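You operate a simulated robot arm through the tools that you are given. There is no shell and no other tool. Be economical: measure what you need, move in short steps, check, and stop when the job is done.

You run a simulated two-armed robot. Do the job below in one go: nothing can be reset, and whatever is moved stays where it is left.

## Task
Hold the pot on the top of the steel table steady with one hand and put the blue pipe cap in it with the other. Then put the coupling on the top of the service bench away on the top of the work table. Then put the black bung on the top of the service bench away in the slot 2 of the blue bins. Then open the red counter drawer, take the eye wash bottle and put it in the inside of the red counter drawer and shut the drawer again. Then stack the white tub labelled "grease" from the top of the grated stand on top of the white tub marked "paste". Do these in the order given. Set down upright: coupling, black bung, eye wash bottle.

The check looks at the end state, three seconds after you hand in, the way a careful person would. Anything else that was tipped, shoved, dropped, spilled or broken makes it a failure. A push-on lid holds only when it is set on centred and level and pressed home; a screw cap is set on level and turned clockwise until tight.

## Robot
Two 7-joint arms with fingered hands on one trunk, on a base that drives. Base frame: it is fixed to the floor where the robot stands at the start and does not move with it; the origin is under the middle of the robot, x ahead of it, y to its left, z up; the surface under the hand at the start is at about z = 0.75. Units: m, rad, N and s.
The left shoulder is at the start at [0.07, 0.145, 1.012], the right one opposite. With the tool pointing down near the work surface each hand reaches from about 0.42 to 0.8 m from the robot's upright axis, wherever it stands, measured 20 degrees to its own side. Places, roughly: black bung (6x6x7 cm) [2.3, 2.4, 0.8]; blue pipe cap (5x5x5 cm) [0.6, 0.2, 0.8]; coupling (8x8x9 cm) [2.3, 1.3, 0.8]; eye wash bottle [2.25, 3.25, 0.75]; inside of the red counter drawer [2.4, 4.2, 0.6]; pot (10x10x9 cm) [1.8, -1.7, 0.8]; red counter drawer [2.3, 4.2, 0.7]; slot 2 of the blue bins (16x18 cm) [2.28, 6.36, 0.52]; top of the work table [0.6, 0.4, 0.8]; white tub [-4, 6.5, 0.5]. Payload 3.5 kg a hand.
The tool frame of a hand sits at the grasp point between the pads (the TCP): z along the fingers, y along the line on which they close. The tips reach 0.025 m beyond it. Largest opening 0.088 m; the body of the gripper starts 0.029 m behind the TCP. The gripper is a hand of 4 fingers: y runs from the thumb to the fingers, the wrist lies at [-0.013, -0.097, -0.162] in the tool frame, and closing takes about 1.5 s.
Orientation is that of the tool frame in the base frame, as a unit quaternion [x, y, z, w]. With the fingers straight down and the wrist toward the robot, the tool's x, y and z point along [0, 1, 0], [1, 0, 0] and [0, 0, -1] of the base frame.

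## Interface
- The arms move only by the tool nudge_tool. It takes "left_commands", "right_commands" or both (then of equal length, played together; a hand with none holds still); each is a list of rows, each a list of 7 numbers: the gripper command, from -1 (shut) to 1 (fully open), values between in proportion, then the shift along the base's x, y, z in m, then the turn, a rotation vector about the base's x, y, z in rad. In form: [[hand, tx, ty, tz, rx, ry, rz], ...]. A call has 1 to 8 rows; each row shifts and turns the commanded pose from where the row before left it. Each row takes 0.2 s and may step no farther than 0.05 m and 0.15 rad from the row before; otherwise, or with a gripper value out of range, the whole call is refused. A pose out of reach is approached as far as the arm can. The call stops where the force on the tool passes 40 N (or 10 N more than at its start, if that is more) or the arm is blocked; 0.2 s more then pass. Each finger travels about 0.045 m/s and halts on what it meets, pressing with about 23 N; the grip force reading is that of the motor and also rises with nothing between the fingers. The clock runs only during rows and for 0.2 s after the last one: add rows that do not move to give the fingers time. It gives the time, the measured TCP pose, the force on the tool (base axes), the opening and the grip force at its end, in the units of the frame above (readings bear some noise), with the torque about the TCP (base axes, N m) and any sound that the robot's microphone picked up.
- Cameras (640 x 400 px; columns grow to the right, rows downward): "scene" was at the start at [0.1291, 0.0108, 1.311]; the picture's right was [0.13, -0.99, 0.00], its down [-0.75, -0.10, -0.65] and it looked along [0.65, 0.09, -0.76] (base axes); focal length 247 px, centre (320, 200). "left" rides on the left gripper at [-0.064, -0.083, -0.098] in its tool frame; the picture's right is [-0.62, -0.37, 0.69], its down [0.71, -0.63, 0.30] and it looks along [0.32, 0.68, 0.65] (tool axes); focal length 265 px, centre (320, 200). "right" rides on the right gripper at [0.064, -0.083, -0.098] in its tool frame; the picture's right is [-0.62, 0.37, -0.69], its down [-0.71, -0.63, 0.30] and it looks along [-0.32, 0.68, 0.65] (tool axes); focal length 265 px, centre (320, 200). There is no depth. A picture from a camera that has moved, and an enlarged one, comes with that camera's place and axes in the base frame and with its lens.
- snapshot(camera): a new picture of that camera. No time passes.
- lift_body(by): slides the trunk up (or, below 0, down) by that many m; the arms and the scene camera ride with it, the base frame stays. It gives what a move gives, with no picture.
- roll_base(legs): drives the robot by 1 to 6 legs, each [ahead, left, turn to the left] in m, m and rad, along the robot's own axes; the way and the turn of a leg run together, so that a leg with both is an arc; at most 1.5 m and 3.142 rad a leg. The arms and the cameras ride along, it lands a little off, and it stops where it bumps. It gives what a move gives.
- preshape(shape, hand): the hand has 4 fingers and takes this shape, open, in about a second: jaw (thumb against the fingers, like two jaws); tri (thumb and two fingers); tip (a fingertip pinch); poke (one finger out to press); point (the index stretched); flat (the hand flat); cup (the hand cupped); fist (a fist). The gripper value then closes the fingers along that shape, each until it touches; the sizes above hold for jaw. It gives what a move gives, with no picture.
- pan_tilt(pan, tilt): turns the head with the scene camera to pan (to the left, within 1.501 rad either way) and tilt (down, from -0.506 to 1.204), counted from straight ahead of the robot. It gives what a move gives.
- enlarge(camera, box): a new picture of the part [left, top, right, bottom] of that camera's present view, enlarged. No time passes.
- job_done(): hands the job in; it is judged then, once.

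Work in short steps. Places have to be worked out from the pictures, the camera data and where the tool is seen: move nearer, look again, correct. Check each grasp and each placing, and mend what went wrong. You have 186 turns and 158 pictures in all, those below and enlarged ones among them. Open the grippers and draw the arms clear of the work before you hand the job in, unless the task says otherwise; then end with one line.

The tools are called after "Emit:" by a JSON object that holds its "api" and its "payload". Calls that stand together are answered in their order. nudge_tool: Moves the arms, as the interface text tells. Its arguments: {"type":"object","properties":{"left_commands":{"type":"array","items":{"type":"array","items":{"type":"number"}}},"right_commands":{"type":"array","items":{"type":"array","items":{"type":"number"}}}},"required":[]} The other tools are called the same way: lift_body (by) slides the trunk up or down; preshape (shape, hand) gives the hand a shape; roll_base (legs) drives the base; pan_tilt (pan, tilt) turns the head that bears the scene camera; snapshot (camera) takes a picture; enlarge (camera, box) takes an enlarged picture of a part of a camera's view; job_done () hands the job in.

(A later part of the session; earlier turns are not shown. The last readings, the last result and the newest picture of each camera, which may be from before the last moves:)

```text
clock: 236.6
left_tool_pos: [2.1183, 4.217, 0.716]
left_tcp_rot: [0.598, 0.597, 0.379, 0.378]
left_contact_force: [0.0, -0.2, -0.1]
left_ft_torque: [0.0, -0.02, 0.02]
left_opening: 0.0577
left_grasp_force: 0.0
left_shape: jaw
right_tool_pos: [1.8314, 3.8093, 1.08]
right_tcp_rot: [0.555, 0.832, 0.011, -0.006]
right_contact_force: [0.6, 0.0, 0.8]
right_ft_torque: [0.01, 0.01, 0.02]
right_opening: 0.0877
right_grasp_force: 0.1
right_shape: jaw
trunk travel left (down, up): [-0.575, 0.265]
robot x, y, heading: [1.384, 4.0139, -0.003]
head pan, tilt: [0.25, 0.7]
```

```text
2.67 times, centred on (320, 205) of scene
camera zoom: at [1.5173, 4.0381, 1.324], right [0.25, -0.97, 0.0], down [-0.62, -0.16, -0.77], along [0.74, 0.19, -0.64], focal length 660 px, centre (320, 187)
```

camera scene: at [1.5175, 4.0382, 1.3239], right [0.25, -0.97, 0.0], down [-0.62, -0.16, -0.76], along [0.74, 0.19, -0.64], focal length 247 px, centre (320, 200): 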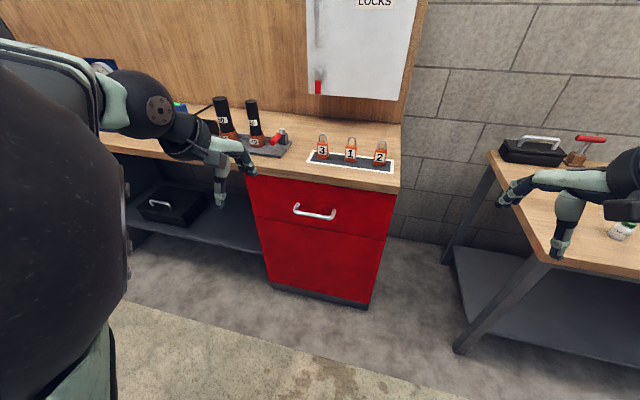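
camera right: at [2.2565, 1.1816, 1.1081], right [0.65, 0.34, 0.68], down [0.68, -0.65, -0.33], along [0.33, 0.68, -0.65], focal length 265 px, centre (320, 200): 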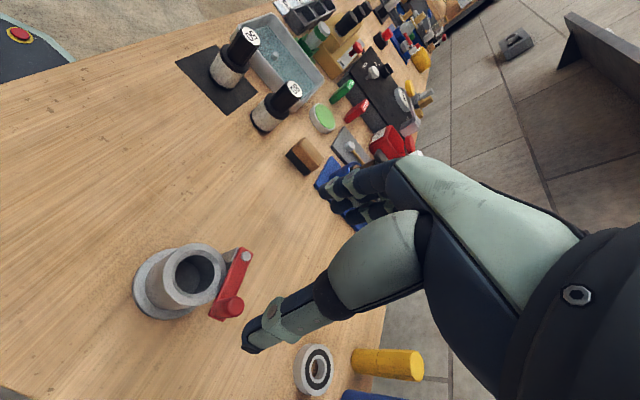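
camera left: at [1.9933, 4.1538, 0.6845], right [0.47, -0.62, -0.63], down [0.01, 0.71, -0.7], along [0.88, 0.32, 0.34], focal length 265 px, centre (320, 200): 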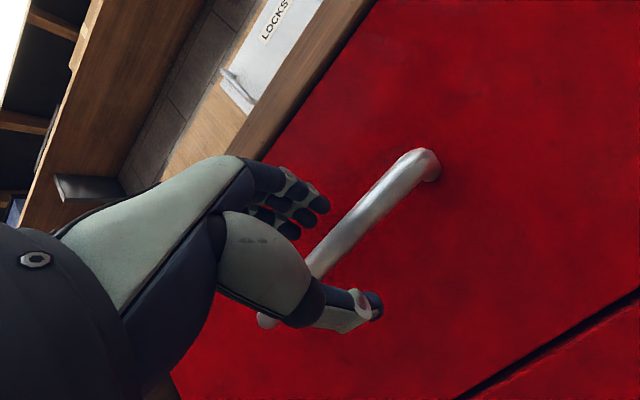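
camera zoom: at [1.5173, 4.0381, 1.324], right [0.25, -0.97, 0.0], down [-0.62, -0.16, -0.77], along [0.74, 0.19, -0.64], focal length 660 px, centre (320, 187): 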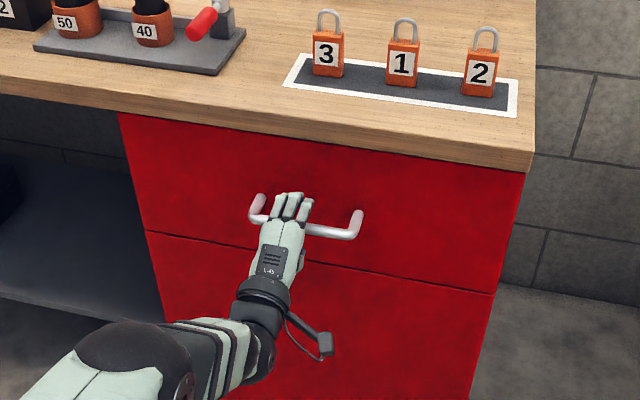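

Fingers over, thumb under the bar. I close on it.

Emit:
{"api": "nudge_tool", "payload": {"left_commands": [[-0.3, 0, 0, 0, 0, 0, 0], [-1, 0, 0, 0, 0, 0, 0], [-1, 0, 0, 0, 0, 0, 0], [-1, 0, 0, 0, 0, 0, 0], [-1, 0, 0, 0, 0, 0, 0]]}}

Emit:
{"api": "nudge_tool", "payload": {"left_commands": [[-1, -0.02, 0, 0, 0, 0, 0], [-1, -0.03, 0, 0, 0, 0, 0], [-1, -0.03, 0, 0, 0, 0, 0]]}}

Emit:
{"api": "enlarge", "payload": {"camera": "scene", "box": [200, 130, 440, 280]}}

```text
clock: 237.8
left_tool_pos: [2.1188, 4.2177, 0.7156]
left_tcp_rot: [0.597, 0.596, 0.379, 0.379]
left_contact_force: [2.2, 0.8, 0.3]
left_ft_torque: [0.06, 0.0, 0.0]
left_opening: 0.01
left_grasp_force: 22.9
left_shape: jaw
right_tool_pos: [1.8314, 3.8092, 1.0798]
right_tcp_rot: [0.555, 0.832, 0.011, -0.006]
right_contact_force: [-0.8, 0.0, -0.5]
right_ft_torque: [0.01, 0.0, -0.01]
right_opening: 0.0876
right_grasp_force: 0.1
right_shape: jaw
trunk travel left (down, up): [-0.575, 0.265]
robot x, y, heading: [1.3874, 4.0198, -0.004]
head pan, tilt: [0.25, 0.7]
```

```text
clock: 238.6
left_tool_pos: [2.036, 4.2171, 0.7166]
left_tcp_rot: [0.598, 0.597, 0.378, 0.379]
left_contact_force: [-1.6, 0.5, -0.5]
left_ft_torque: [0.08, 0.03, 0.01]
left_opening: 0.0102
left_grasp_force: 23.0
left_shape: jaw
right_tool_pos: [1.8309, 3.8096, 1.0822]
right_tcp_rot: [0.555, 0.832, 0.012, -0.006]
right_contact_force: [-0.6, -0.2, -1.5]
right_ft_torque: [0.03, -0.02, -0.01]
right_opening: 0.0878
right_grasp_force: 0.1
right_shape: jaw
trunk travel left (down, up): [-0.575, 0.265]
robot x, y, heading: [1.3833, 4.0146, 0.002]
head pan, tilt: [0.25, 0.7]
```

```text
2.67 times, centred on (320, 205) of scene
camera zoom: at [1.5159, 4.0383, 1.324], right [0.25, -0.97, 0.0], down [-0.62, -0.16, -0.77], along [0.74, 0.19, -0.64], focal length 660 px, centre (320, 187)
```

zoom: 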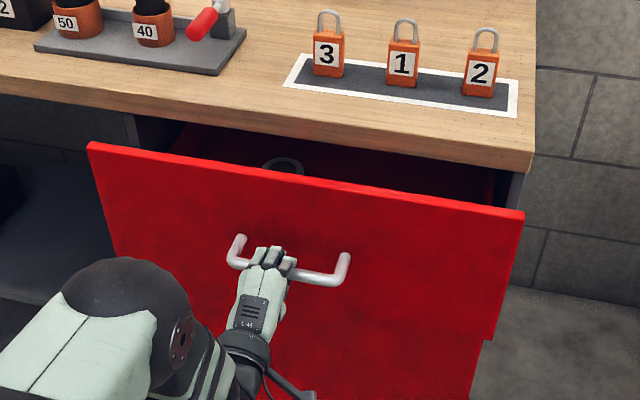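

The drawer slides out. I pull it further by backing the base 0.2 m while holding the handle.

Emit:
{"api": "roll_base", "payload": {"legs": [[-0.2, 0, 0]]}}

Emit:
{"api": "snapshot", "payload": {"camera": "scene"}}

```text
clock: 240.2
left_tool_pos: [1.8406, 4.2185, 0.7161]
left_tcp_rot: [0.598, 0.596, 0.378, 0.379]
left_contact_force: [0.7, -0.7, -3.4]
left_ft_torque: [0.08, 0.03, -0.01]
left_opening: 0.0097
left_grasp_force: 23.1
left_shape: jaw
right_tool_pos: [1.6334, 3.811, 1.0806]
right_tcp_rot: [0.555, 0.832, 0.011, -0.006]
right_contact_force: [0.5, 0.5, -0.5]
right_ft_torque: [0.0, 0.0, 0.01]
right_opening: 0.0876
right_grasp_force: 0.1
right_shape: jaw
trunk travel left (down, up): [-0.575, 0.265]
robot x, y, heading: [1.1843, 4.0212, 0.001]
head pan, tilt: [0.25, 0.7]
```

```text
45 pictures are left
camera scene: at [1.3191, 4.0384, 1.3239], right [0.25, -0.97, 0.0], down [-0.62, -0.16, -0.76], along [0.74, 0.19, -0.64], focal length 247 px, centre (320, 200)
```

scene: 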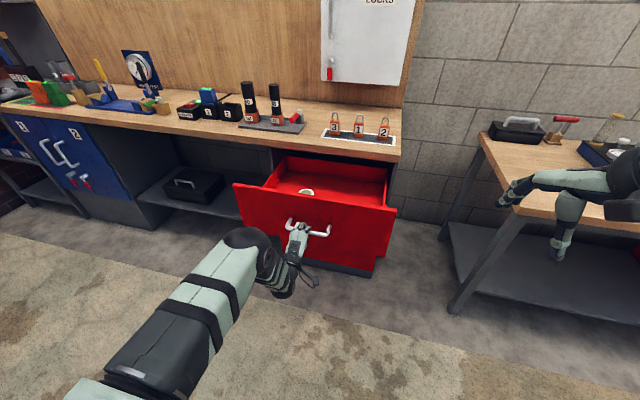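

The drawer is open ≈0.28 m. I release the handle (partial opening), withdraw and bring the arm back to its travel pose.

Emit:
{"api": "nudge_tool", "payload": {"left_commands": [[-0.3, 0, 0, 0, 0, 0, 0], [0.1, 0, 0, 0, 0, 0, 0], [0.1, 0, 0, 0, 0, 0, 0], [0.1, -0.02, 0, 0, 0, 0, 0], [0.1, -0.03, 0, 0, 0, 0, 0], [0.3, -0.03, 0, 0.02, 0, 0.1, 0], [1, -0.01, 0.01, 0.045, 0, 0.14, 0], [1, -0.01, 0.01, 0.045, 0, 0.14, 0]]}}

Emit:
{"api": "nudge_tool", "payload": {"left_commands": [[1, -0.01, 0.01, 0.045, 0, 0.14, 0], [1, -0.01, 0.01, 0.045, 0, 0.14, 0], [1, -0.01, 0.0, 0.045, 0, 0.14, 0], [1, 0, 0, 0.045, 0, 0.14, 0], [1, 0, 0, 0.045, 0, 0.12, 0], [1, 0, 0, 0.03, 0, 0.08, 0]]}}

Emit:
{"api": "snapshot", "payload": {"camera": "scene"}}

```text
clock: 242.0
left_tool_pos: [1.7382, 4.2359, 0.8272]
left_tcp_rot: [0.659, 0.657, 0.26, 0.259]
left_contact_force: [-0.2, 1.3, -0.2]
left_ft_torque: [0.06, 0.02, 0.02]
left_opening: 0.0874
left_grasp_force: 0.1
left_shape: jaw
right_tool_pos: [1.6305, 3.8078, 1.0802]
right_tcp_rot: [0.554, 0.832, 0.013, -0.006]
right_contact_force: [-0.6, -0.1, 0.0]
right_ft_torque: [-0.02, 0.01, -0.02]
right_opening: 0.0877
right_grasp_force: 0.1
right_shape: jaw
trunk travel left (down, up): [-0.575, 0.265]
robot x, y, heading: [1.1857, 4.0167, -0.001]
head pan, tilt: [0.25, 0.7]
```

```text
clock: 243.4
left_tool_pos: [1.7085, 4.2563, 1.083]
left_tcp_rot: [0.707, 0.707, -0.004, -0.002]
left_contact_force: [0.3, -0.2, 0.5]
left_ft_torque: [-0.02, 0.01, -0.02]
left_opening: 0.0879
left_grasp_force: 0.1
left_shape: jaw
right_tool_pos: [1.6325, 3.8097, 1.0804]
right_tcp_rot: [0.554, 0.832, 0.011, -0.007]
right_contact_force: [-0.3, -0.2, 0.2]
right_ft_torque: [0.05, 0.03, 0.03]
right_opening: 0.0877
right_grasp_force: 0.1
right_shape: jaw
trunk travel left (down, up): [-0.575, 0.265]
robot x, y, heading: [1.1833, 4.016, -0.002]
head pan, tilt: [0.25, 0.7]
```

```text
44 pictures are left
camera scene: at [1.3186, 4.0384, 1.3239], right [0.25, -0.97, 0.0], down [-0.62, -0.16, -0.76], along [0.74, 0.19, -0.64], focal length 247 px, centre (320, 200)
```

scene: 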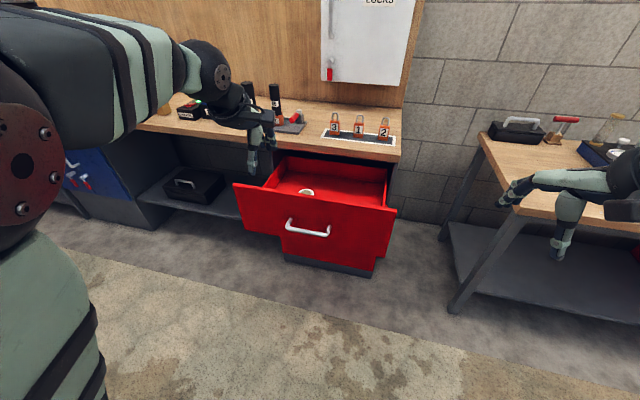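

Now fetch the bottle: strafe right to y≈3.1 and go forward, using the left hand.

Emit:
{"api": "roll_base", "payload": {"legs": [[0, -0.92, 0], [0.35, 0, 0]]}}

Emit:
{"api": "pan_tilt", "payload": {"pan": 0.15, "tilt": 0.7}}

Emit:
{"api": "snapshot", "payload": {"camera": "scene"}}

Emit:
{"api": "snapshot", "payload": {"camera": "left"}}

```text
clock: 250.1
left_tool_pos: [2.0573, 3.3314, 1.081]
left_tcp_rot: [0.71, 0.704, -0.003, -0.003]
left_contact_force: [0.5, 0.7, 0.3]
left_ft_torque: [-0.03, 0.0, -0.03]
left_opening: 0.0879
left_grasp_force: 0.2
left_shape: jaw
right_tool_pos: [1.974, 2.8844, 1.0806]
right_tcp_rot: [0.558, 0.83, 0.011, -0.006]
right_contact_force: [-0.3, 0.5, -1.0]
right_ft_torque: [-0.01, 0.0, 0.0]
right_opening: 0.0876
right_grasp_force: 0.0
right_shape: jaw
trunk travel left (down, up): [-0.575, 0.265]
robot x, y, heading: [1.5291, 3.0954, -0.007]
head pan, tilt: [0.25, 0.7]
```

```text
clock: 250.7
left_tool_pos: [2.0562, 3.3305, 1.081]
left_tcp_rot: [0.71, 0.704, -0.003, -0.004]
left_contact_force: [0.4, -0.4, -0.1]
left_ft_torque: [0.04, 0.02, 0.01]
left_opening: 0.0878
left_grasp_force: 0.1
left_shape: jaw
right_tool_pos: [1.9754, 2.8835, 1.0808]
right_tcp_rot: [0.557, 0.83, 0.01, -0.007]
right_contact_force: [-0.6, 0.7, -0.5]
right_ft_torque: [0.0, -0.02, -0.02]
right_opening: 0.0876
right_grasp_force: 0.0
right_shape: jaw
trunk travel left (down, up): [-0.575, 0.265]
robot x, y, heading: [1.5258, 3.0949, -0.01]
head pan, tilt: [0.15, 0.7]
```

```text
43 pictures are left
camera scene: at [1.665, 3.1067, 1.3239], right [0.14, -0.99, 0.0], down [-0.64, -0.09, -0.76], along [0.76, 0.11, -0.64], focal length 247 px, centre (320, 200)
```

scene: 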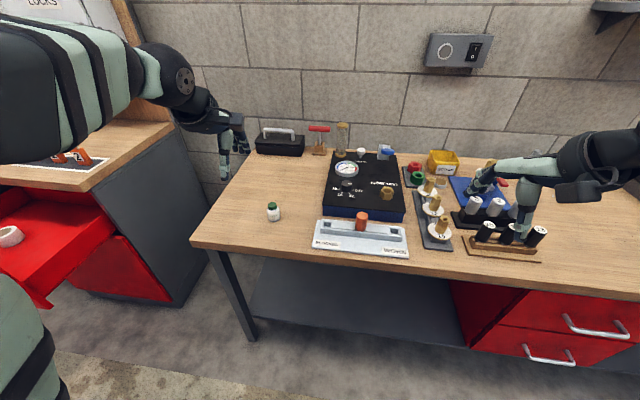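

```text
42 pictures are left
camera left: at [1.9733, 3.2666, 1.1813], right [-0.38, -0.62, -0.69], down [-0.63, 0.72, -0.3], along [0.68, 0.32, -0.66], focal length 265 px, centre (320, 200)
```

left: 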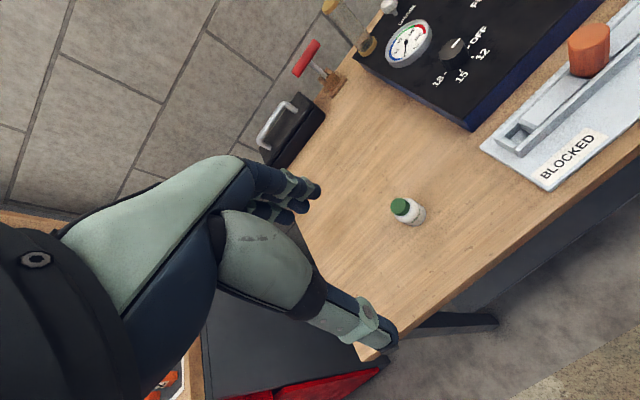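

The bottle is at ≈[2.20, 3.329]. I bring the left hand over it and check with the hand camera.

Emit:
{"api": "nudge_tool", "payload": {"left_commands": [[1, 0.048, 0, 0, 0, 0, 0], [1, 0.048, 0, 0, 0, 0, 0], [1, 0.047, -0.001, 0, 0.004, 0.006, 0], [1, 0, 0, -0.045, 0, 0, 0], [1, 0, 0, -0.045, 0, 0, 0], [1, 0, 0, -0.03, 0, 0, 0]]}}

Emit:
{"api": "snapshot", "payload": {"camera": "left"}}

Emit:
{"api": "enlarge", "payload": {"camera": "scene", "box": [210, 150, 338, 230]}}

```text
clock: 252.1
left_tool_pos: [2.1991, 3.3286, 0.9604]
left_tcp_rot: [0.711, 0.703, -0.004, -0.006]
left_contact_force: [-0.6, 0.9, -0.1]
left_ft_torque: [0.02, 0.01, -0.02]
left_opening: 0.0879
left_grasp_force: 0.0
left_shape: jaw
right_tool_pos: [1.976, 2.883, 1.0809]
right_tcp_rot: [0.557, 0.83, 0.011, -0.007]
right_contact_force: [-0.2, 0.1, -0.3]
right_ft_torque: [-0.04, -0.02, 0.03]
right_opening: 0.0877
right_grasp_force: 0.0
right_shape: jaw
trunk travel left (down, up): [-0.575, 0.265]
robot x, y, heading: [1.5291, 3.0976, -0.009]
head pan, tilt: [0.15, 0.7]
```

```text
41 pictures are left
camera left: at [2.1169, 3.2647, 1.0609], right [-0.38, -0.61, -0.69], down [-0.63, 0.72, -0.29], along [0.68, 0.32, -0.66], focal length 265 px, centre (320, 200)
```

left: 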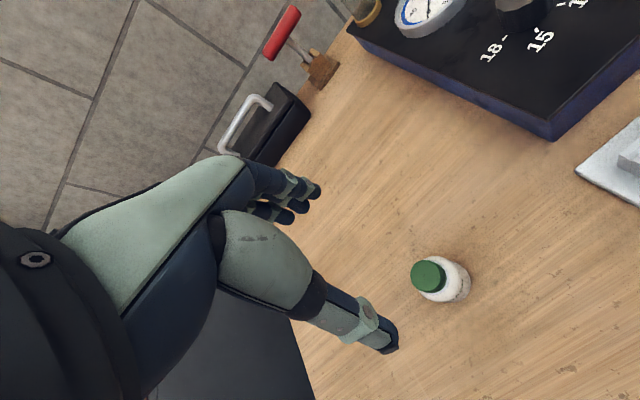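

```text
5.00 times, centred on (274, 190) of scene
camera zoom: at [1.6654, 3.1069, 1.3238], right [0.14, -0.99, 0.0], down [-0.64, -0.09, -0.76], along [0.76, 0.11, -0.64], focal length 1237 px, centre (550, 250)
```

zoom: 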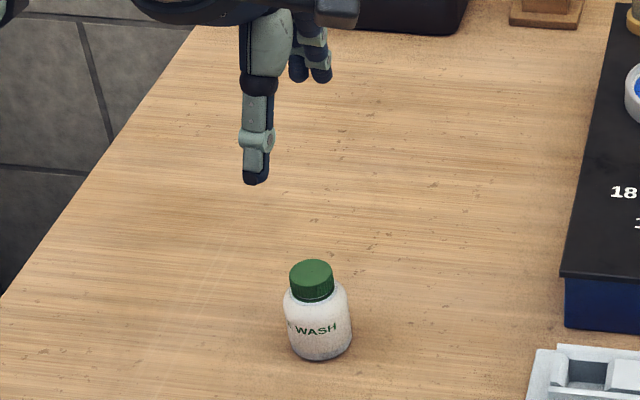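

It reads "WASH". Bottle centre ≈[2.189, 3.324]. I align, level, lower to z≈0.826 and check before closing.

Emit:
{"api": "nudge_tool", "payload": {"left_commands": [[1, -0.01, -0.004, -0.03, -0.003, -0.014, 0], [1, 0, 0, -0.04, 0, 0, 0], [1, 0, 0, -0.04, 0, 0, 0], [1, 0, 0, -0.024, 0, 0, 0], [1, 0, 0, 0, 0, 0, 0]]}}

Emit:
{"api": "snapshot", "payload": {"camera": "left"}}

```text
clock: 253.3
left_tool_pos: [2.1886, 3.3243, 0.828]
left_tcp_rot: [0.71, 0.705, 0.001, 0.0]
left_contact_force: [-0.8, 0.6, -0.3]
left_ft_torque: [0.0, 0.0, 0.03]
left_opening: 0.0878
left_grasp_force: 0.1
left_shape: jaw
right_tool_pos: [1.975, 2.883, 1.0802]
right_tcp_rot: [0.558, 0.83, 0.011, -0.006]
right_contact_force: [-0.6, -0.7, -0.2]
right_ft_torque: [-0.01, -0.02, -0.01]
right_opening: 0.0874
right_grasp_force: 0.1
right_shape: jaw
trunk travel left (down, up): [-0.575, 0.265]
robot x, y, heading: [1.5294, 3.0945, -0.007]
head pan, tilt: [0.15, 0.7]
```

```text
39 pictures are left
camera left: at [2.1052, 3.2608, 0.9264], right [-0.37, -0.62, -0.69], down [-0.62, 0.72, -0.3], along [0.69, 0.32, -0.65], focal length 265 px, centre (320, 200)
```

left: 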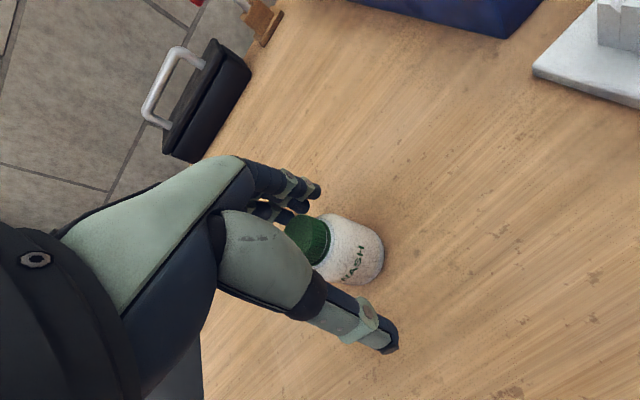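

Bottle sits between thumb and fingers. I close and lift.

Emit:
{"api": "nudge_tool", "payload": {"left_commands": [[0.4, 0, 0, 0, 0, 0, 0], [0, 0, 0, 0, 0, 0, 0], [-0.5, 0, 0, 0, 0, 0, 0], [-1, 0, 0, 0, 0, 0, 0], [-1, 0, 0, 0, 0, 0, 0], [-1, 0, 0, 0, 0, 0, 0]]}}

Emit:
{"api": "nudge_tool", "payload": {"left_commands": [[-1, 0, 0, 0.02, 0, 0, 0], [-1, 0, 0, 0.04, 0, 0, 0], [-1, 0, 0, 0.045, 0, 0, 0], [-1, 0, 0, 0.045, 0, 0, 0], [-1, 0, 0, 0.045, 0, 0, 0], [-1, -0.035, 0, 0.03, 0, 0, 0], [-1, -0.04, 0, 0.025, 0, 0, 0], [-1, -0.04, 0.01, 0, 0, 0, 0]]}}

Emit:
{"api": "snapshot", "payload": {"camera": "left"}}

```text
clock: 254.7
left_tool_pos: [2.1894, 3.325, 0.8277]
left_tcp_rot: [0.71, 0.704, 0.0, 0.0]
left_contact_force: [-0.2, 0.0, 0.0]
left_ft_torque: [-0.02, 0.02, -0.03]
left_opening: 0.0307
left_grasp_force: 23.3
left_shape: jaw
right_tool_pos: [1.9759, 2.8831, 1.0808]
right_tcp_rot: [0.558, 0.83, 0.011, -0.007]
right_contact_force: [-0.2, 0.4, 0.5]
right_ft_torque: [0.03, 0.0, -0.01]
right_opening: 0.088
right_grasp_force: 0.1
right_shape: jaw
trunk travel left (down, up): [-0.575, 0.265]
robot x, y, heading: [1.5296, 3.0914, -0.01]
head pan, tilt: [0.15, 0.7]
```

```text
clock: 256.5
left_tool_pos: [2.0709, 3.3345, 1.0783]
left_tcp_rot: [0.711, 0.703, 0.0, 0.0]
left_contact_force: [-0.2, -0.7, -0.6]
left_ft_torque: [-0.04, 0.04, 0.01]
left_opening: 0.0307
left_grasp_force: 23.2
left_shape: jaw
right_tool_pos: [1.9735, 2.8842, 1.0814]
right_tcp_rot: [0.558, 0.83, 0.012, -0.006]
right_contact_force: [-0.5, 0.2, -0.4]
right_ft_torque: [-0.02, -0.01, 0.0]
right_opening: 0.0874
right_grasp_force: 0.1
right_shape: jaw
trunk travel left (down, up): [-0.575, 0.265]
robot x, y, heading: [1.5303, 3.099, -0.006]
head pan, tilt: [0.15, 0.7]
```

```text
38 pictures are left
camera left: at [1.9875, 3.272, 1.1776], right [-0.37, -0.62, -0.69], down [-0.62, 0.72, -0.3], along [0.69, 0.32, -0.65], focal length 265 px, centre (320, 200)
```

left: 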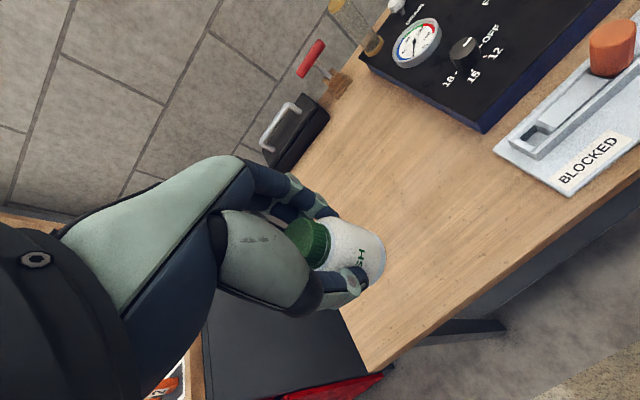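

Bottle held upright. I back off and drive to the drawer.

Emit:
{"api": "roll_base", "payload": {"legs": [[-0.2, 0, 0.007], [0, 0.92, 0]]}}

Emit:
{"api": "pan_tilt", "payload": {"pan": 0.25, "tilt": 0.8}}

Emit:
{"api": "snapshot", "payload": {"camera": "scene"}}

Emit:
{"api": "snapshot", "payload": {"camera": "left"}}

```text
clock: 262.6
left_tool_pos: [1.8678, 4.2691, 1.0771]
left_tcp_rot: [0.706, 0.708, 0.0, 0.0]
left_contact_force: [0.2, -0.1, -0.9]
left_ft_torque: [-0.04, -0.02, -0.01]
left_opening: 0.0305
left_grasp_force: 22.8
left_shape: jaw
right_tool_pos: [1.7758, 3.8165, 1.0805]
right_tcp_rot: [0.552, 0.834, 0.011, -0.007]
right_contact_force: [-0.8, -0.8, -0.3]
right_ft_torque: [-0.01, -0.01, 0.03]
right_opening: 0.0878
right_grasp_force: 0.1
right_shape: jaw
trunk travel left (down, up): [-0.575, 0.265]
robot x, y, heading: [1.3321, 4.0234, -0.001]
head pan, tilt: [0.15, 0.7]
```

```text
clock: 263.2
left_tool_pos: [1.8681, 4.269, 1.0771]
left_tcp_rot: [0.706, 0.708, 0.0, 0.0]
left_contact_force: [-0.1, 0.8, -0.3]
left_ft_torque: [-0.02, 0.01, 0.03]
left_opening: 0.0306
left_grasp_force: 22.5
left_shape: jaw
right_tool_pos: [1.7759, 3.8172, 1.081]
right_tcp_rot: [0.552, 0.834, 0.011, -0.006]
right_contact_force: [-0.1, -0.3, -0.2]
right_ft_torque: [0.0, 0.02, -0.01]
right_opening: 0.0879
right_grasp_force: 0.1
right_shape: jaw
trunk travel left (down, up): [-0.575, 0.265]
robot x, y, heading: [1.3252, 4.021, 0.002]
head pan, tilt: [0.25, 0.799]
```

```text
37 pictures are left
camera scene: at [1.4572, 4.0429, 1.3157], right [0.25, -0.97, 0.0], down [-0.69, -0.18, -0.7], along [0.67, 0.18, -0.72], focal length 247 px, centre (320, 200)
```

scene: 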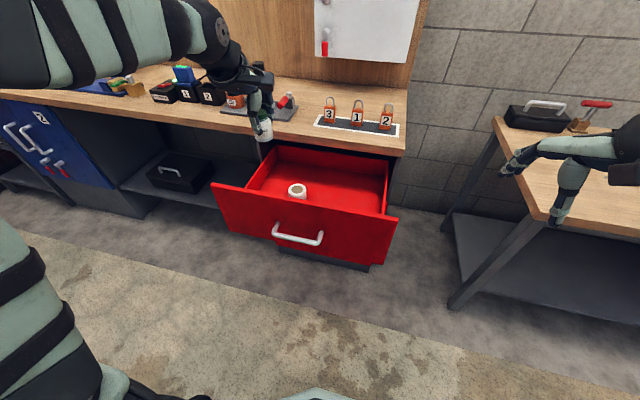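

```text
36 pictures are left
camera left: at [1.7858, 4.2046, 1.177], right [-0.37, -0.62, -0.69], down [-0.63, 0.71, -0.3], along [0.68, 0.33, -0.65], focal length 265 px, centre (320, 200)
```

left: 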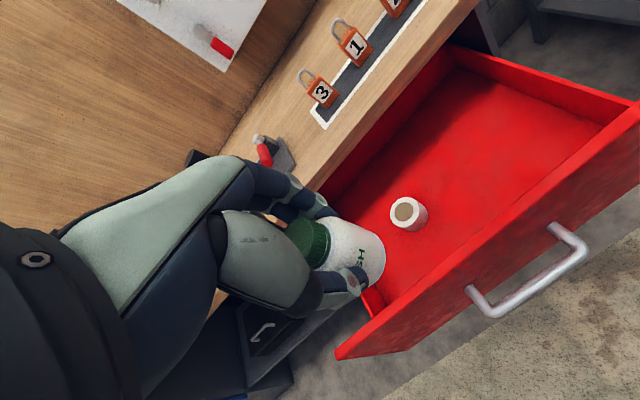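

The drawer front rises to z≈0.83 while its floor is ≈0.64, so I want a steep forearm: raise the trunk 0.22 m and move 0.15 m closer.

Emit:
{"api": "lift_body", "payload": {"by": 0.22}}

Emit:
{"api": "roll_base", "payload": {"legs": [[0.13, 0, 0]]}}

Emit:
{"api": "nudge_tool", "payload": {"left_commands": [[-1, 0.005, -0.025, -0.04, 0, 0, 0], [-1, 0.005, -0.025, -0.04, 0, 0, 0], [-1, 0.005, -0.025, -0.04, 0, 0, 0], [-1, 0.005, -0.025, -0.04, 0, 0, 0], [-1, 0.005, -0.01, -0.045, 0, 0, 0], [-1, 0.004, 0, -0.045, 0, 0, 0], [-1, 0, 0, -0.045, 0, 0, 0]]}}

Emit:
{"api": "snapshot", "payload": {"camera": "left"}}

Emit:
{"api": "snapshot", "payload": {"camera": "scene"}}

```text
clock: 265.6
left_tool_pos: [1.8678, 4.2682, 1.2975]
left_tcp_rot: [0.706, 0.708, 0.0, 0.0]
left_contact_force: [0.4, 0.7, -0.7]
left_ft_torque: [-0.01, 0.03, 0.0]
left_opening: 0.0304
left_grasp_force: 22.8
left_shape: jaw
right_tool_pos: [1.7753, 3.8164, 1.2995]
right_tcp_rot: [0.552, 0.833, 0.011, -0.007]
right_contact_force: [0.2, -0.5, -0.5]
right_ft_torque: [-0.01, -0.01, 0.06]
right_opening: 0.0877
right_grasp_force: 0.1
right_shape: jaw
trunk travel left (down, up): [-0.795, 0.045]
robot x, y, heading: [1.3246, 4.0224, 0.002]
head pan, tilt: [0.25, 0.799]
```

```text
clock: 266.9
left_tool_pos: [1.996, 4.2703, 1.3]
left_tcp_rot: [0.706, 0.708, 0.0, 0.002]
left_contact_force: [0.9, 0.4, 0.5]
left_ft_torque: [-0.01, -0.04, 0.01]
left_opening: 0.0307
left_grasp_force: 23.0
left_shape: jaw
right_tool_pos: [1.9038, 3.8181, 1.302]
right_tcp_rot: [0.553, 0.833, 0.012, -0.005]
right_contact_force: [0.4, 0.4, -0.1]
right_ft_torque: [0.01, 0.0, 0.02]
right_opening: 0.0874
right_grasp_force: 0.1
right_shape: jaw
trunk travel left (down, up): [-0.795, 0.045]
robot x, y, heading: [1.4585, 4.0232, 0.009]
head pan, tilt: [0.25, 0.799]
```

```text
clock: 268.5
left_tool_pos: [2.0294, 4.1582, 1.0024]
left_tcp_rot: [0.706, 0.708, 0.0, 0.0]
left_contact_force: [-0.7, 0.2, -0.6]
left_ft_torque: [0.0, 0.01, -0.03]
left_opening: 0.0305
left_grasp_force: 22.5
left_shape: jaw
right_tool_pos: [1.9088, 3.8167, 1.3007]
right_tcp_rot: [0.553, 0.833, 0.011, -0.007]
right_contact_force: [1.3, -0.8, -1.2]
right_ft_torque: [0.0, 0.03, 0.0]
right_opening: 0.0877
right_grasp_force: 0.0
right_shape: jaw
trunk travel left (down, up): [-0.795, 0.045]
robot x, y, heading: [1.4555, 4.0237, 0.002]
head pan, tilt: [0.25, 0.799]
```

```text
35 pictures are left
camera left: at [1.9464, 4.0938, 1.1021], right [-0.37, -0.62, -0.69], down [-0.63, 0.71, -0.3], along [0.68, 0.33, -0.65], focal length 265 px, centre (320, 200)
```

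left: 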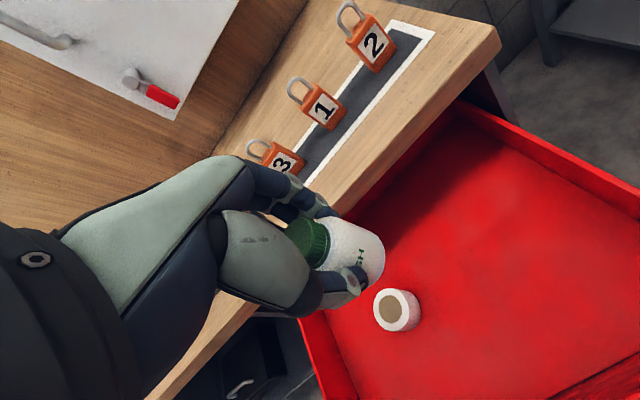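

```text
34 pictures are left
camera scene: at [1.5894, 4.0436, 1.5355], right [0.25, -0.97, 0.0], down [-0.69, -0.18, -0.7], along [0.67, 0.18, -0.72], focal length 247 px, centre (320, 200)
```

scene: 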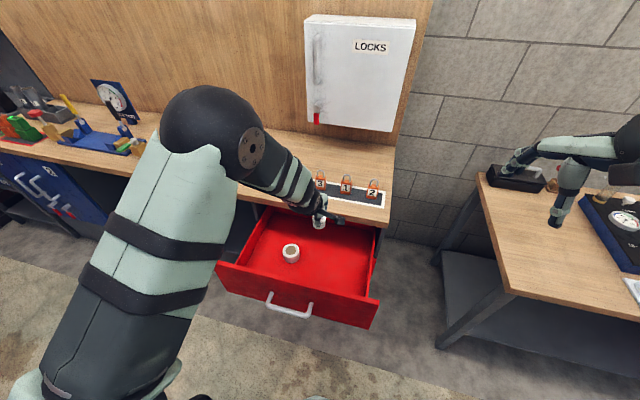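

Good: forearm is now steep and spot [2.03, 4.16] is clear. I lower into the drawer.

Emit:
{"api": "nudge_tool", "payload": {"left_commands": [[-1, 0, 0, -0.045, 0, 0, 0], [-1, 0, 0, -0.045, 0, 0, 0], [-1, 0, 0, -0.045, 0, 0, 0], [-1, 0, 0, -0.045, 0, 0, 0], [-1, 0, 0, -0.045, 0, 0, 0], [-1, 0, 0, -0.03, 0, 0, 0]]}}

Emit:
{"api": "snapshot", "payload": {"camera": "left"}}

Emit:
{"api": "enlarge", "payload": {"camera": "scene", "box": [190, 180, 400, 330]}}

```text
clock: 269.9
left_tool_pos: [2.0278, 4.161, 0.7469]
left_tcp_rot: [0.706, 0.709, 0.0, -0.001]
left_contact_force: [-0.1, -0.5, -0.8]
left_ft_torque: [-0.02, -0.01, -0.05]
left_opening: 0.0304
left_grasp_force: 22.7
left_shape: jaw
right_tool_pos: [1.9074, 3.8158, 1.3015]
right_tcp_rot: [0.552, 0.834, 0.012, -0.006]
right_contact_force: [0.0, -0.7, -0.2]
right_ft_torque: [0.02, -0.02, 0.02]
right_opening: 0.0878
right_grasp_force: 0.0
right_shape: jaw
trunk travel left (down, up): [-0.795, 0.045]
robot x, y, heading: [1.4577, 4.0242, 0.007]
head pan, tilt: [0.25, 0.799]
```

```text
33 pictures are left
camera left: at [1.9447, 4.0963, 0.8472], right [-0.37, -0.62, -0.69], down [-0.63, 0.71, -0.3], along [0.68, 0.33, -0.65], focal length 265 px, centre (320, 200)
```

left: 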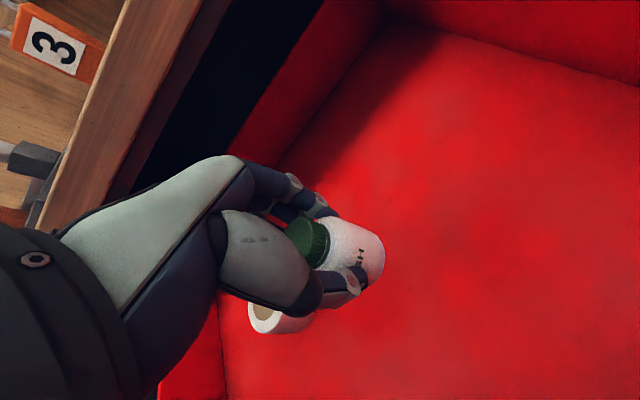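

```text
2.67 times, centred on (295, 255) of scene
camera zoom: at [1.5877, 4.0436, 1.5357], right [0.25, -0.97, 0.0], down [-0.69, -0.18, -0.7], along [0.67, 0.18, -0.72], focal length 660 px, centre (387, 53)
```

zoom: 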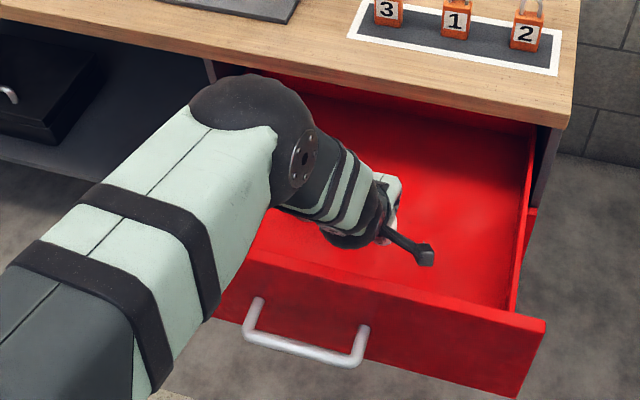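

Clear. I lower further in small steps watching the force.

Emit:
{"api": "nudge_tool", "payload": {"left_commands": [[-1, 0, 0, -0.015, 0, 0, 0], [-1, 0, 0, -0.012, 0, 0, 0], [-1, 0, 0, -0.01, 0, 0, 0], [-1, 0, 0, -0.006, 0, 0, 0], [-1, 0, 0, -0.004, 0, 0, 0]]}}

Emit:
{"api": "snapshot", "payload": {"camera": "left"}}

```text
clock: 271.1
left_tool_pos: [2.0287, 4.1597, 0.7014]
left_tcp_rot: [0.706, 0.708, 0.0, 0.0]
left_contact_force: [0.0, -0.2, -0.6]
left_ft_torque: [-0.03, 0.0, -0.01]
left_opening: 0.0303
left_grasp_force: 22.9
left_shape: jaw
right_tool_pos: [1.9063, 3.8164, 1.3007]
right_tcp_rot: [0.553, 0.833, 0.011, -0.006]
right_contact_force: [-0.1, 0.4, 0.3]
right_ft_torque: [-0.02, 0.04, 0.03]
right_opening: 0.0879
right_grasp_force: 0.1
right_shape: jaw
trunk travel left (down, up): [-0.795, 0.045]
robot x, y, heading: [1.4583, 4.0188, 0.005]
head pan, tilt: [0.25, 0.799]
```

```text
31 pictures are left
camera left: at [1.9451, 4.0953, 0.8002], right [-0.37, -0.62, -0.69], down [-0.63, 0.71, -0.3], along [0.68, 0.33, -0.65], focal length 265 px, centre (320, 200)
```

left: 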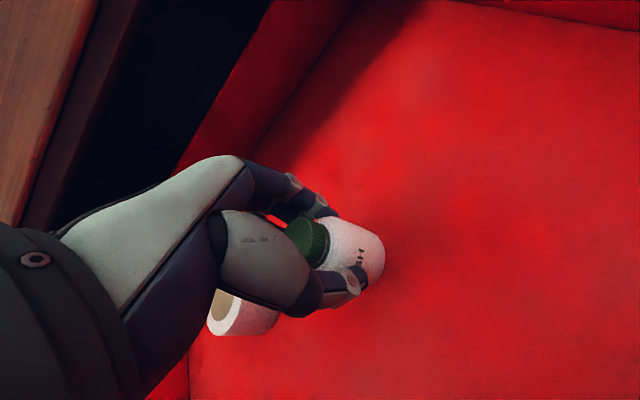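

Emit:
{"api": "nudge_tool", "payload": {"left_commands": [[-1, 0, 0, -0.004, 0, 0, 0], [-1, 0, 0, -0.003, 0, 0, 0], [-1, 0, 0, -0.003, 0, 0, 0]]}}

```text
clock: 271.9
left_tool_pos: [2.0287, 4.1604, 0.6919]
left_tcp_rot: [0.705, 0.709, 0.001, 0.0]
left_contact_force: [-0.5, 0.1, -0.7]
left_ft_torque: [0.01, 0.03, 0.01]
left_opening: 0.0302
left_grasp_force: 22.8
left_shape: jaw
right_tool_pos: [1.9071, 3.8162, 1.3011]
right_tcp_rot: [0.553, 0.833, 0.012, -0.006]
right_contact_force: [0.3, 0.1, -0.1]
right_ft_torque: [0.01, -0.03, -0.01]
right_opening: 0.0876
right_grasp_force: 0.1
right_shape: jaw
trunk travel left (down, up): [-0.795, 0.045]
robot x, y, heading: [1.4541, 4.0193, 0.003]
head pan, tilt: [0.25, 0.799]
```

No contact yet (force unchanged); I continue.

Emit:
{"api": "nudge_tool", "payload": {"left_commands": [[-1, 0, 0, -0.004, 0, 0, 0], [-1, 0, 0, -0.004, 0, 0, 0], [-1, 0, 0, -0.003, 0, 0, 0]]}}

Emit:
{"api": "enlarge", "payload": {"camera": "left", "box": [280, 190, 440, 330]}}

```text
clock: 272.7
left_tool_pos: [2.0279, 4.1596, 0.6801]
left_tcp_rot: [0.706, 0.709, 0.0, 0.0]
left_contact_force: [-0.3, 0.0, -0.9]
left_ft_torque: [-0.02, 0.01, 0.0]
left_opening: 0.0302
left_grasp_force: 23.0
left_shape: jaw
right_tool_pos: [1.9063, 3.8166, 1.3009]
right_tcp_rot: [0.553, 0.833, 0.012, -0.006]
right_contact_force: [0.4, 0.3, 0.3]
right_ft_torque: [0.0, 0.0, 0.01]
right_opening: 0.0876
right_grasp_force: 0.2
right_shape: jaw
trunk travel left (down, up): [-0.795, 0.045]
robot x, y, heading: [1.4568, 4.0196, 0.009]
head pan, tilt: [0.25, 0.799]
```

```text
2.86 times, centred on (360, 260) of left
camera zoom: at [1.9452, 4.0947, 0.7796], right [-0.37, -0.62, -0.69], down [-0.63, 0.71, -0.3], along [0.68, 0.33, -0.65], focal length 758 px, centre (206, 29)
```

zoom: 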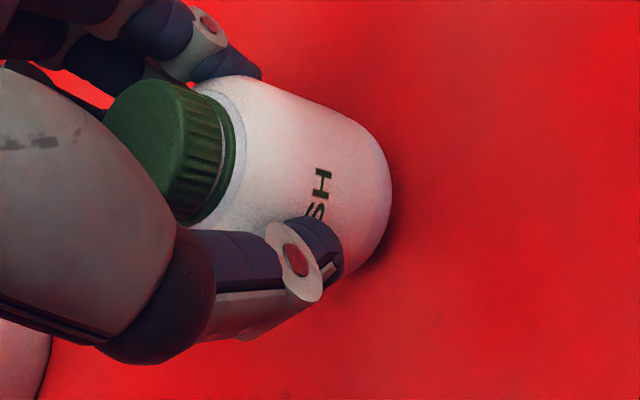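

The contact shadow is close now; a few more millimetres.

Emit:
{"api": "nudge_tool", "payload": {"left_commands": [[-1, 0, 0, -0.003, 0, 0, 0], [-1, 0, 0, -0.003, 0, 0, 0], [-1, 0, 0, -0.002, 0, 0, 0]]}}

```text
clock: 273.5
left_tool_pos: [2.0287, 4.1586, 0.6736]
left_tcp_rot: [0.706, 0.708, 0.002, 0.0]
left_contact_force: [-1.4, -0.3, 7.5]
left_ft_torque: [-0.01, 0.0, 0.01]
left_opening: 0.0304
left_grasp_force: 23.2
left_shape: jaw
right_tool_pos: [1.9036, 3.8158, 1.3016]
right_tcp_rot: [0.553, 0.833, 0.011, -0.006]
right_contact_force: [-0.1, 0.6, -0.1]
right_ft_torque: [-0.01, 0.0, -0.02]
right_opening: 0.0878
right_grasp_force: 0.1
right_shape: jaw
trunk travel left (down, up): [-0.795, 0.045]
robot x, y, heading: [1.4565, 4.0241, 0.007]
head pan, tilt: [0.25, 0.799]
```

Contact (7.5 N). I release and lift out straight up.

Emit:
{"api": "nudge_tool", "payload": {"left_commands": [[-0.3, 0, 0, 0.001, 0, 0, 0], [0.1, 0, 0, 0, 0, 0, 0], [0.5, 0, 0, 0, 0, 0, 0], [0.7, 0, 0, 0, 0, 0, 0], [0.7, 0, 0, 0.03, 0, 0, 0], [0.7, 0, 0, 0.04, 0, 0, 0], [0.7, 0, 0, 0.045, 0, 0, 0], [0.7, 0, 0, 0.045, 0, 0, 0]]}}

Emit:
{"api": "snapshot", "payload": {"camera": "left"}}

```text
clock: 275.3
left_tool_pos: [2.0246, 4.1596, 0.8333]
left_tcp_rot: [0.706, 0.708, 0.0, 0.0]
left_contact_force: [-0.6, 0.5, -0.3]
left_ft_torque: [0.03, -0.01, 0.0]
left_opening: 0.0747
left_grasp_force: 0.0
left_shape: jaw
right_tool_pos: [1.9057, 3.8159, 1.301]
right_tcp_rot: [0.553, 0.833, 0.011, -0.006]
right_contact_force: [-0.3, 0.6, 0.0]
right_ft_torque: [0.01, -0.01, -0.01]
right_opening: 0.0876
right_grasp_force: 0.1
right_shape: jaw
trunk travel left (down, up): [-0.795, 0.045]
robot x, y, heading: [1.4564, 4.0195, 0.005]
head pan, tilt: [0.25, 0.799]
```

```text
29 pictures are left
camera left: at [1.9427, 4.0944, 0.9328], right [-0.37, -0.62, -0.69], down [-0.63, 0.71, -0.3], along [0.68, 0.33, -0.65], focal length 265 px, centre (320, 200)
```

left: 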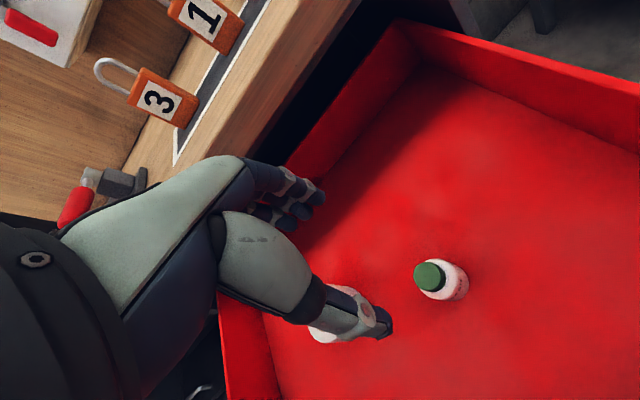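

Bottle stands upright in the drawer. I raise the hand clear, back the robot off 0.3 m, and lower the trunk again.

Emit:
{"api": "nudge_tool", "payload": {"left_commands": [[0.7, 0, 0, 0.045, 0, 0, 0], [0.5, 0, 0, 0.045, 0, 0, 0], [0, 0, 0, 0.045, 0, 0, 0], [-0.5, 0, 0.01, 0.045, 0, 0, 0], [-1, 0, 0.015, 0.045, 0, 0, 0], [-1, -0.03, 0.015, 0.03, 0, 0, 0], [-1, -0.04, 0.015, 0, 0, 0, 0]]}}

Emit:
{"api": "roll_base", "payload": {"legs": [[-0.3, 0, -0.005]]}}

Emit:
{"api": "lift_body", "payload": {"by": -0.22}}

Emit:
{"api": "nudge_tool", "payload": {"left_commands": [[-1, 0, 0, -0.015, 0, -0.14, 0], [-1, 0, 0, -0.02, 0, -0.14, 0], [-1, 0, 0, -0.03, 0, -0.14, 0], [-1, 0, 0, -0.03, 0, -0.14, 0], [-1, 0, 0, -0.03, 0, -0.14, 0], [-1, 0, 0, -0.03, 0, -0.14, 0], [-1, 0, 0, -0.02, 0, -0.14, 0], [-1, 0, 0, -0.02, 0, -0.14, 0]]}}

Emit:
{"api": "snapshot", "payload": {"camera": "scene"}}

```text
clock: 276.9
left_tool_pos: [1.9554, 4.2158, 1.0891]
left_tcp_rot: [0.706, 0.709, 0.001, 0.001]
left_contact_force: [0.2, -0.1, -0.1]
left_ft_torque: [-0.02, -0.01, -0.02]
left_opening: 0.0
left_grasp_force: 18.8
left_shape: jaw
right_tool_pos: [1.9046, 3.8169, 1.3014]
right_tcp_rot: [0.552, 0.834, 0.011, -0.006]
right_contact_force: [-0.6, 0.9, 0.2]
right_ft_torque: [-0.01, 0.02, -0.01]
right_opening: 0.0875
right_grasp_force: 0.2
right_shape: jaw
trunk travel left (down, up): [-0.795, 0.045]
robot x, y, heading: [1.4596, 4.0226, -0.001]
head pan, tilt: [0.25, 0.799]
```

```text
clock: 278.9
left_tool_pos: [1.6618, 4.2125, 1.087]
left_tcp_rot: [0.707, 0.707, 0.0, 0.0]
left_contact_force: [0.7, -0.4, -0.4]
left_ft_torque: [0.01, 0.02, -0.02]
left_opening: 0.0002
left_grasp_force: 22.4
left_shape: jaw
right_tool_pos: [1.6087, 3.8148, 1.2996]
right_tcp_rot: [0.554, 0.833, 0.011, -0.007]
right_contact_force: [-0.6, -0.9, -0.6]
right_ft_torque: [0.02, 0.03, 0.0]
right_opening: 0.0878
right_grasp_force: 0.1
right_shape: jaw
trunk travel left (down, up): [-0.795, 0.045]
robot x, y, heading: [1.1585, 4.0235, -0.001]
head pan, tilt: [0.25, 0.799]
```

```text
clock: 281.2
left_tool_pos: [1.659, 4.2125, 0.8684]
left_tcp_rot: [0.707, 0.708, 0.0, 0.001]
left_contact_force: [1.2, 0.2, -0.2]
left_ft_torque: [0.01, -0.01, -0.02]
left_opening: 0.0
left_grasp_force: 22.7
left_shape: jaw
right_tool_pos: [1.6063, 3.815, 1.0814]
right_tcp_rot: [0.553, 0.833, 0.011, -0.006]
right_contact_force: [0.8, 0.4, -0.6]
right_ft_torque: [-0.02, 0.01, 0.0]
right_opening: 0.0878
right_grasp_force: 0.1
right_shape: jaw
trunk travel left (down, up): [-0.575, 0.265]
robot x, y, heading: [1.1563, 4.0202, 0.0]
head pan, tilt: [0.25, 0.799]
```

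```text
clock: 283.0
left_tool_pos: [1.6632, 4.2127, 0.6762]
left_tcp_rot: [0.598, 0.6, 0.376, 0.376]
left_contact_force: [0.2, -0.4, -0.2]
left_ft_torque: [0.03, 0.01, -0.02]
left_opening: 0.0
left_grasp_force: 22.8
left_shape: jaw
left hand out of reach, approached as far as the arm can: row 8
right_tool_pos: [1.6063, 3.8159, 1.08]
right_tcp_rot: [0.554, 0.832, 0.01, -0.008]
right_contact_force: [0.1, 0.1, -0.2]
right_ft_torque: [-0.02, -0.02, 0.01]
right_opening: 0.0877
right_grasp_force: 0.0
right_shape: jaw
trunk travel left (down, up): [-0.575, 0.265]
robot x, y, heading: [1.156, 4.0211, 0.001]
head pan, tilt: [0.25, 0.799]
```

```text
28 pictures are left
camera scene: at [1.2886, 4.0416, 1.3157], right [0.25, -0.97, 0.0], down [-0.69, -0.18, -0.7], along [0.67, 0.17, -0.72], focal length 247 px, centre (320, 200)
```

scene: 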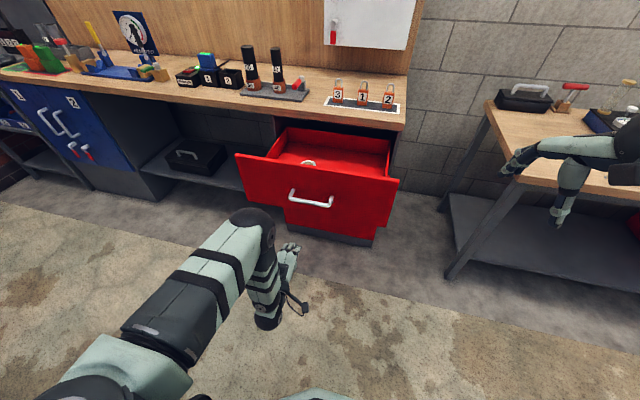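

I raise the closed hand so the fingertips meet the panel above the handle, bring it to the panel, then push.

Emit:
{"api": "nudge_tool", "payload": {"left_commands": [[-1, 0, 0, 0.043, 0, 0, 0], [-1, 0, 0, 0.043, 0, 0, 0], [-1, 0.045, 0, 0, 0, 0, 0], [-1, 0.045, 0, 0, 0, 0, 0], [-1, 0.045, 0, 0, 0, 0, 0], [-1, 0.04, 0, 0, 0, 0, 0], [-1, 0.02, 0, 0, 0, 0, 0]]}}

Emit:
{"api": "snapshot", "payload": {"camera": "scene"}}

```text
clock: 284.6
left_tool_pos: [1.8631, 4.2135, 0.7561]
left_tcp_rot: [0.599, 0.599, 0.376, 0.376]
left_contact_force: [-0.5, 0.2, 0.2]
left_ft_torque: [-0.04, -0.02, 0.01]
left_opening: 0.0003
left_grasp_force: 22.5
left_shape: jaw
left hand out of reach, approached as far as the arm can: row 1
right_tool_pos: [1.6059, 3.8138, 1.0813]
right_tcp_rot: [0.554, 0.832, 0.012, -0.006]
right_contact_force: [-0.3, 0.5, 0.1]
right_ft_torque: [-0.02, -0.01, -0.01]
right_opening: 0.0874
right_grasp_force: 0.0
right_shape: jaw
trunk travel left (down, up): [-0.575, 0.265]
robot x, y, heading: [1.1612, 4.0187, -0.001]
head pan, tilt: [0.25, 0.799]
```

```text
27 pictures are left
camera scene: at [1.2876, 4.042, 1.3157], right [0.25, -0.97, 0.0], down [-0.69, -0.18, -0.7], along [0.68, 0.17, -0.72], focal length 247 px, centre (320, 200)
```

scene: 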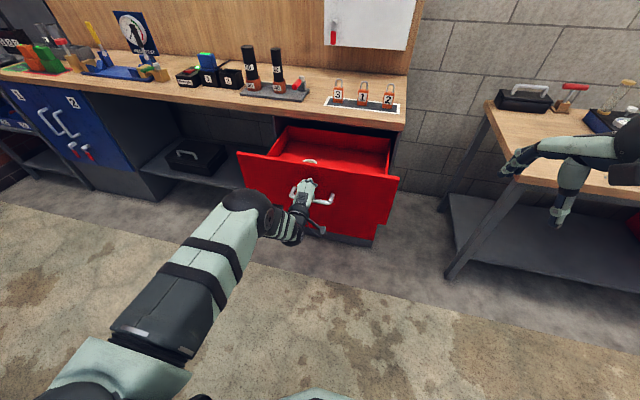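

The tips are about at the panel. I push by driving the base forward slowly in short legs.

Emit:
{"api": "roll_base", "payload": {"legs": [[0.1, 0, 0], [0.1, 0, 0]]}}

Emit:
{"api": "snapshot", "payload": {"camera": "scene"}}

```text
clock: 286.5
left_tool_pos: [2.0628, 4.2144, 0.7553]
left_tcp_rot: [0.598, 0.6, 0.376, 0.376]
left_contact_force: [0.0, 0.8, -0.3]
left_ft_torque: [0.04, 0.0, 0.0]
left_opening: 0.0
left_grasp_force: 22.9
left_shape: jaw
right_tool_pos: [1.8077, 3.8154, 1.0802]
right_tcp_rot: [0.554, 0.832, 0.012, -0.007]
right_contact_force: [0.9, -0.1, -0.7]
right_ft_torque: [-0.01, 0.0, 0.01]
right_opening: 0.0877
right_grasp_force: 0.0
right_shape: jaw
trunk travel left (down, up): [-0.575, 0.265]
robot x, y, heading: [1.3552, 4.0186, 0.002]
head pan, tilt: [0.25, 0.799]
```

```text
26 pictures are left
camera scene: at [1.4888, 4.0423, 1.3156], right [0.25, -0.97, 0.0], down [-0.69, -0.18, -0.7], along [0.67, 0.17, -0.72], focal length 247 px, centre (320, 200)
```

scene: 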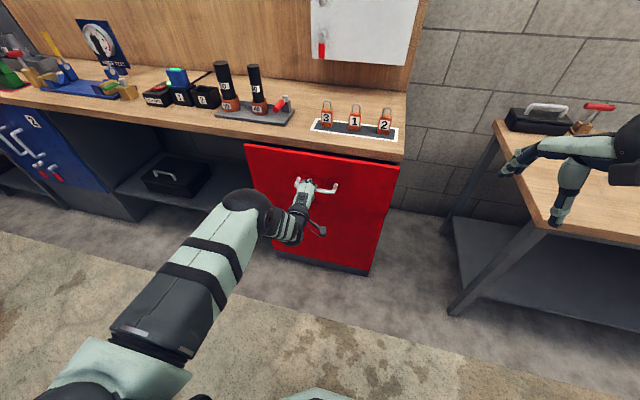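

Nearly shut. I finish pushing with the arm, watching for the stop.

Emit:
{"api": "nudge_tool", "payload": {"left_commands": [[-1, 0.02, 0, 0, 0, 0, 0], [-1, 0.02, 0, 0, 0, 0, 0], [-1, 0.015, 0, 0, 0, 0, 0], [-1, 0.01, 0, 0, 0, 0, 0], [-1, 0.01, 0, 0, 0, 0, 0], [-1, 0.01, 0, 0, 0, 0, 0], [-1, 0.01, 0, 0, 0, 0, 0]]}}

Emit:
{"api": "enlarge", "payload": {"camera": "scene", "box": [200, 100, 440, 280]}}

```text
clock: 288.1
left_tool_pos: [2.1431, 4.2134, 0.7594]
left_tcp_rot: [0.599, 0.6, 0.375, 0.375]
left_contact_force: [-1.5, -0.4, -0.8]
left_ft_torque: [0.0, 0.0, -0.03]
left_opening: 0.0
left_grasp_force: 22.8
left_shape: jaw
left hand out of reach, approached as far as the arm can: row 6, 7
right_tool_pos: [1.8071, 3.8144, 1.0804]
right_tcp_rot: [0.553, 0.833, 0.012, -0.006]
right_contact_force: [0.8, 0.3, 1.0]
right_ft_torque: [0.02, 0.0, 0.0]
right_opening: 0.088
right_grasp_force: 0.0
right_shape: jaw
trunk travel left (down, up): [-0.575, 0.265]
robot x, y, heading: [1.3563, 4.023, 0.001]
head pan, tilt: [0.25, 0.799]
```

```text
2.22 times, centred on (320, 190) of scene
camera zoom: at [1.4887, 4.0425, 1.3156], right [0.25, -0.97, 0.0], down [-0.69, -0.18, -0.7], along [0.68, 0.17, -0.72], focal length 550 px, centre (320, 222)
```

zoom: 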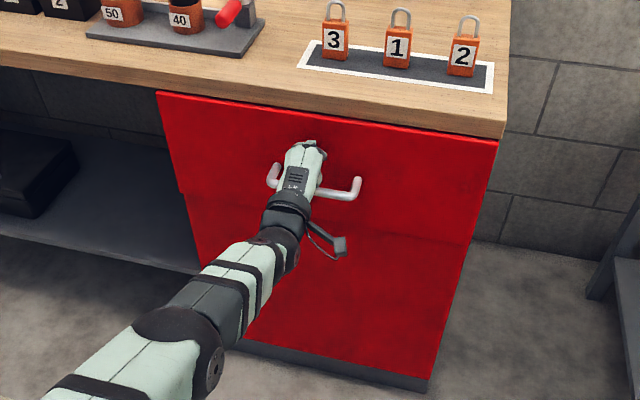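

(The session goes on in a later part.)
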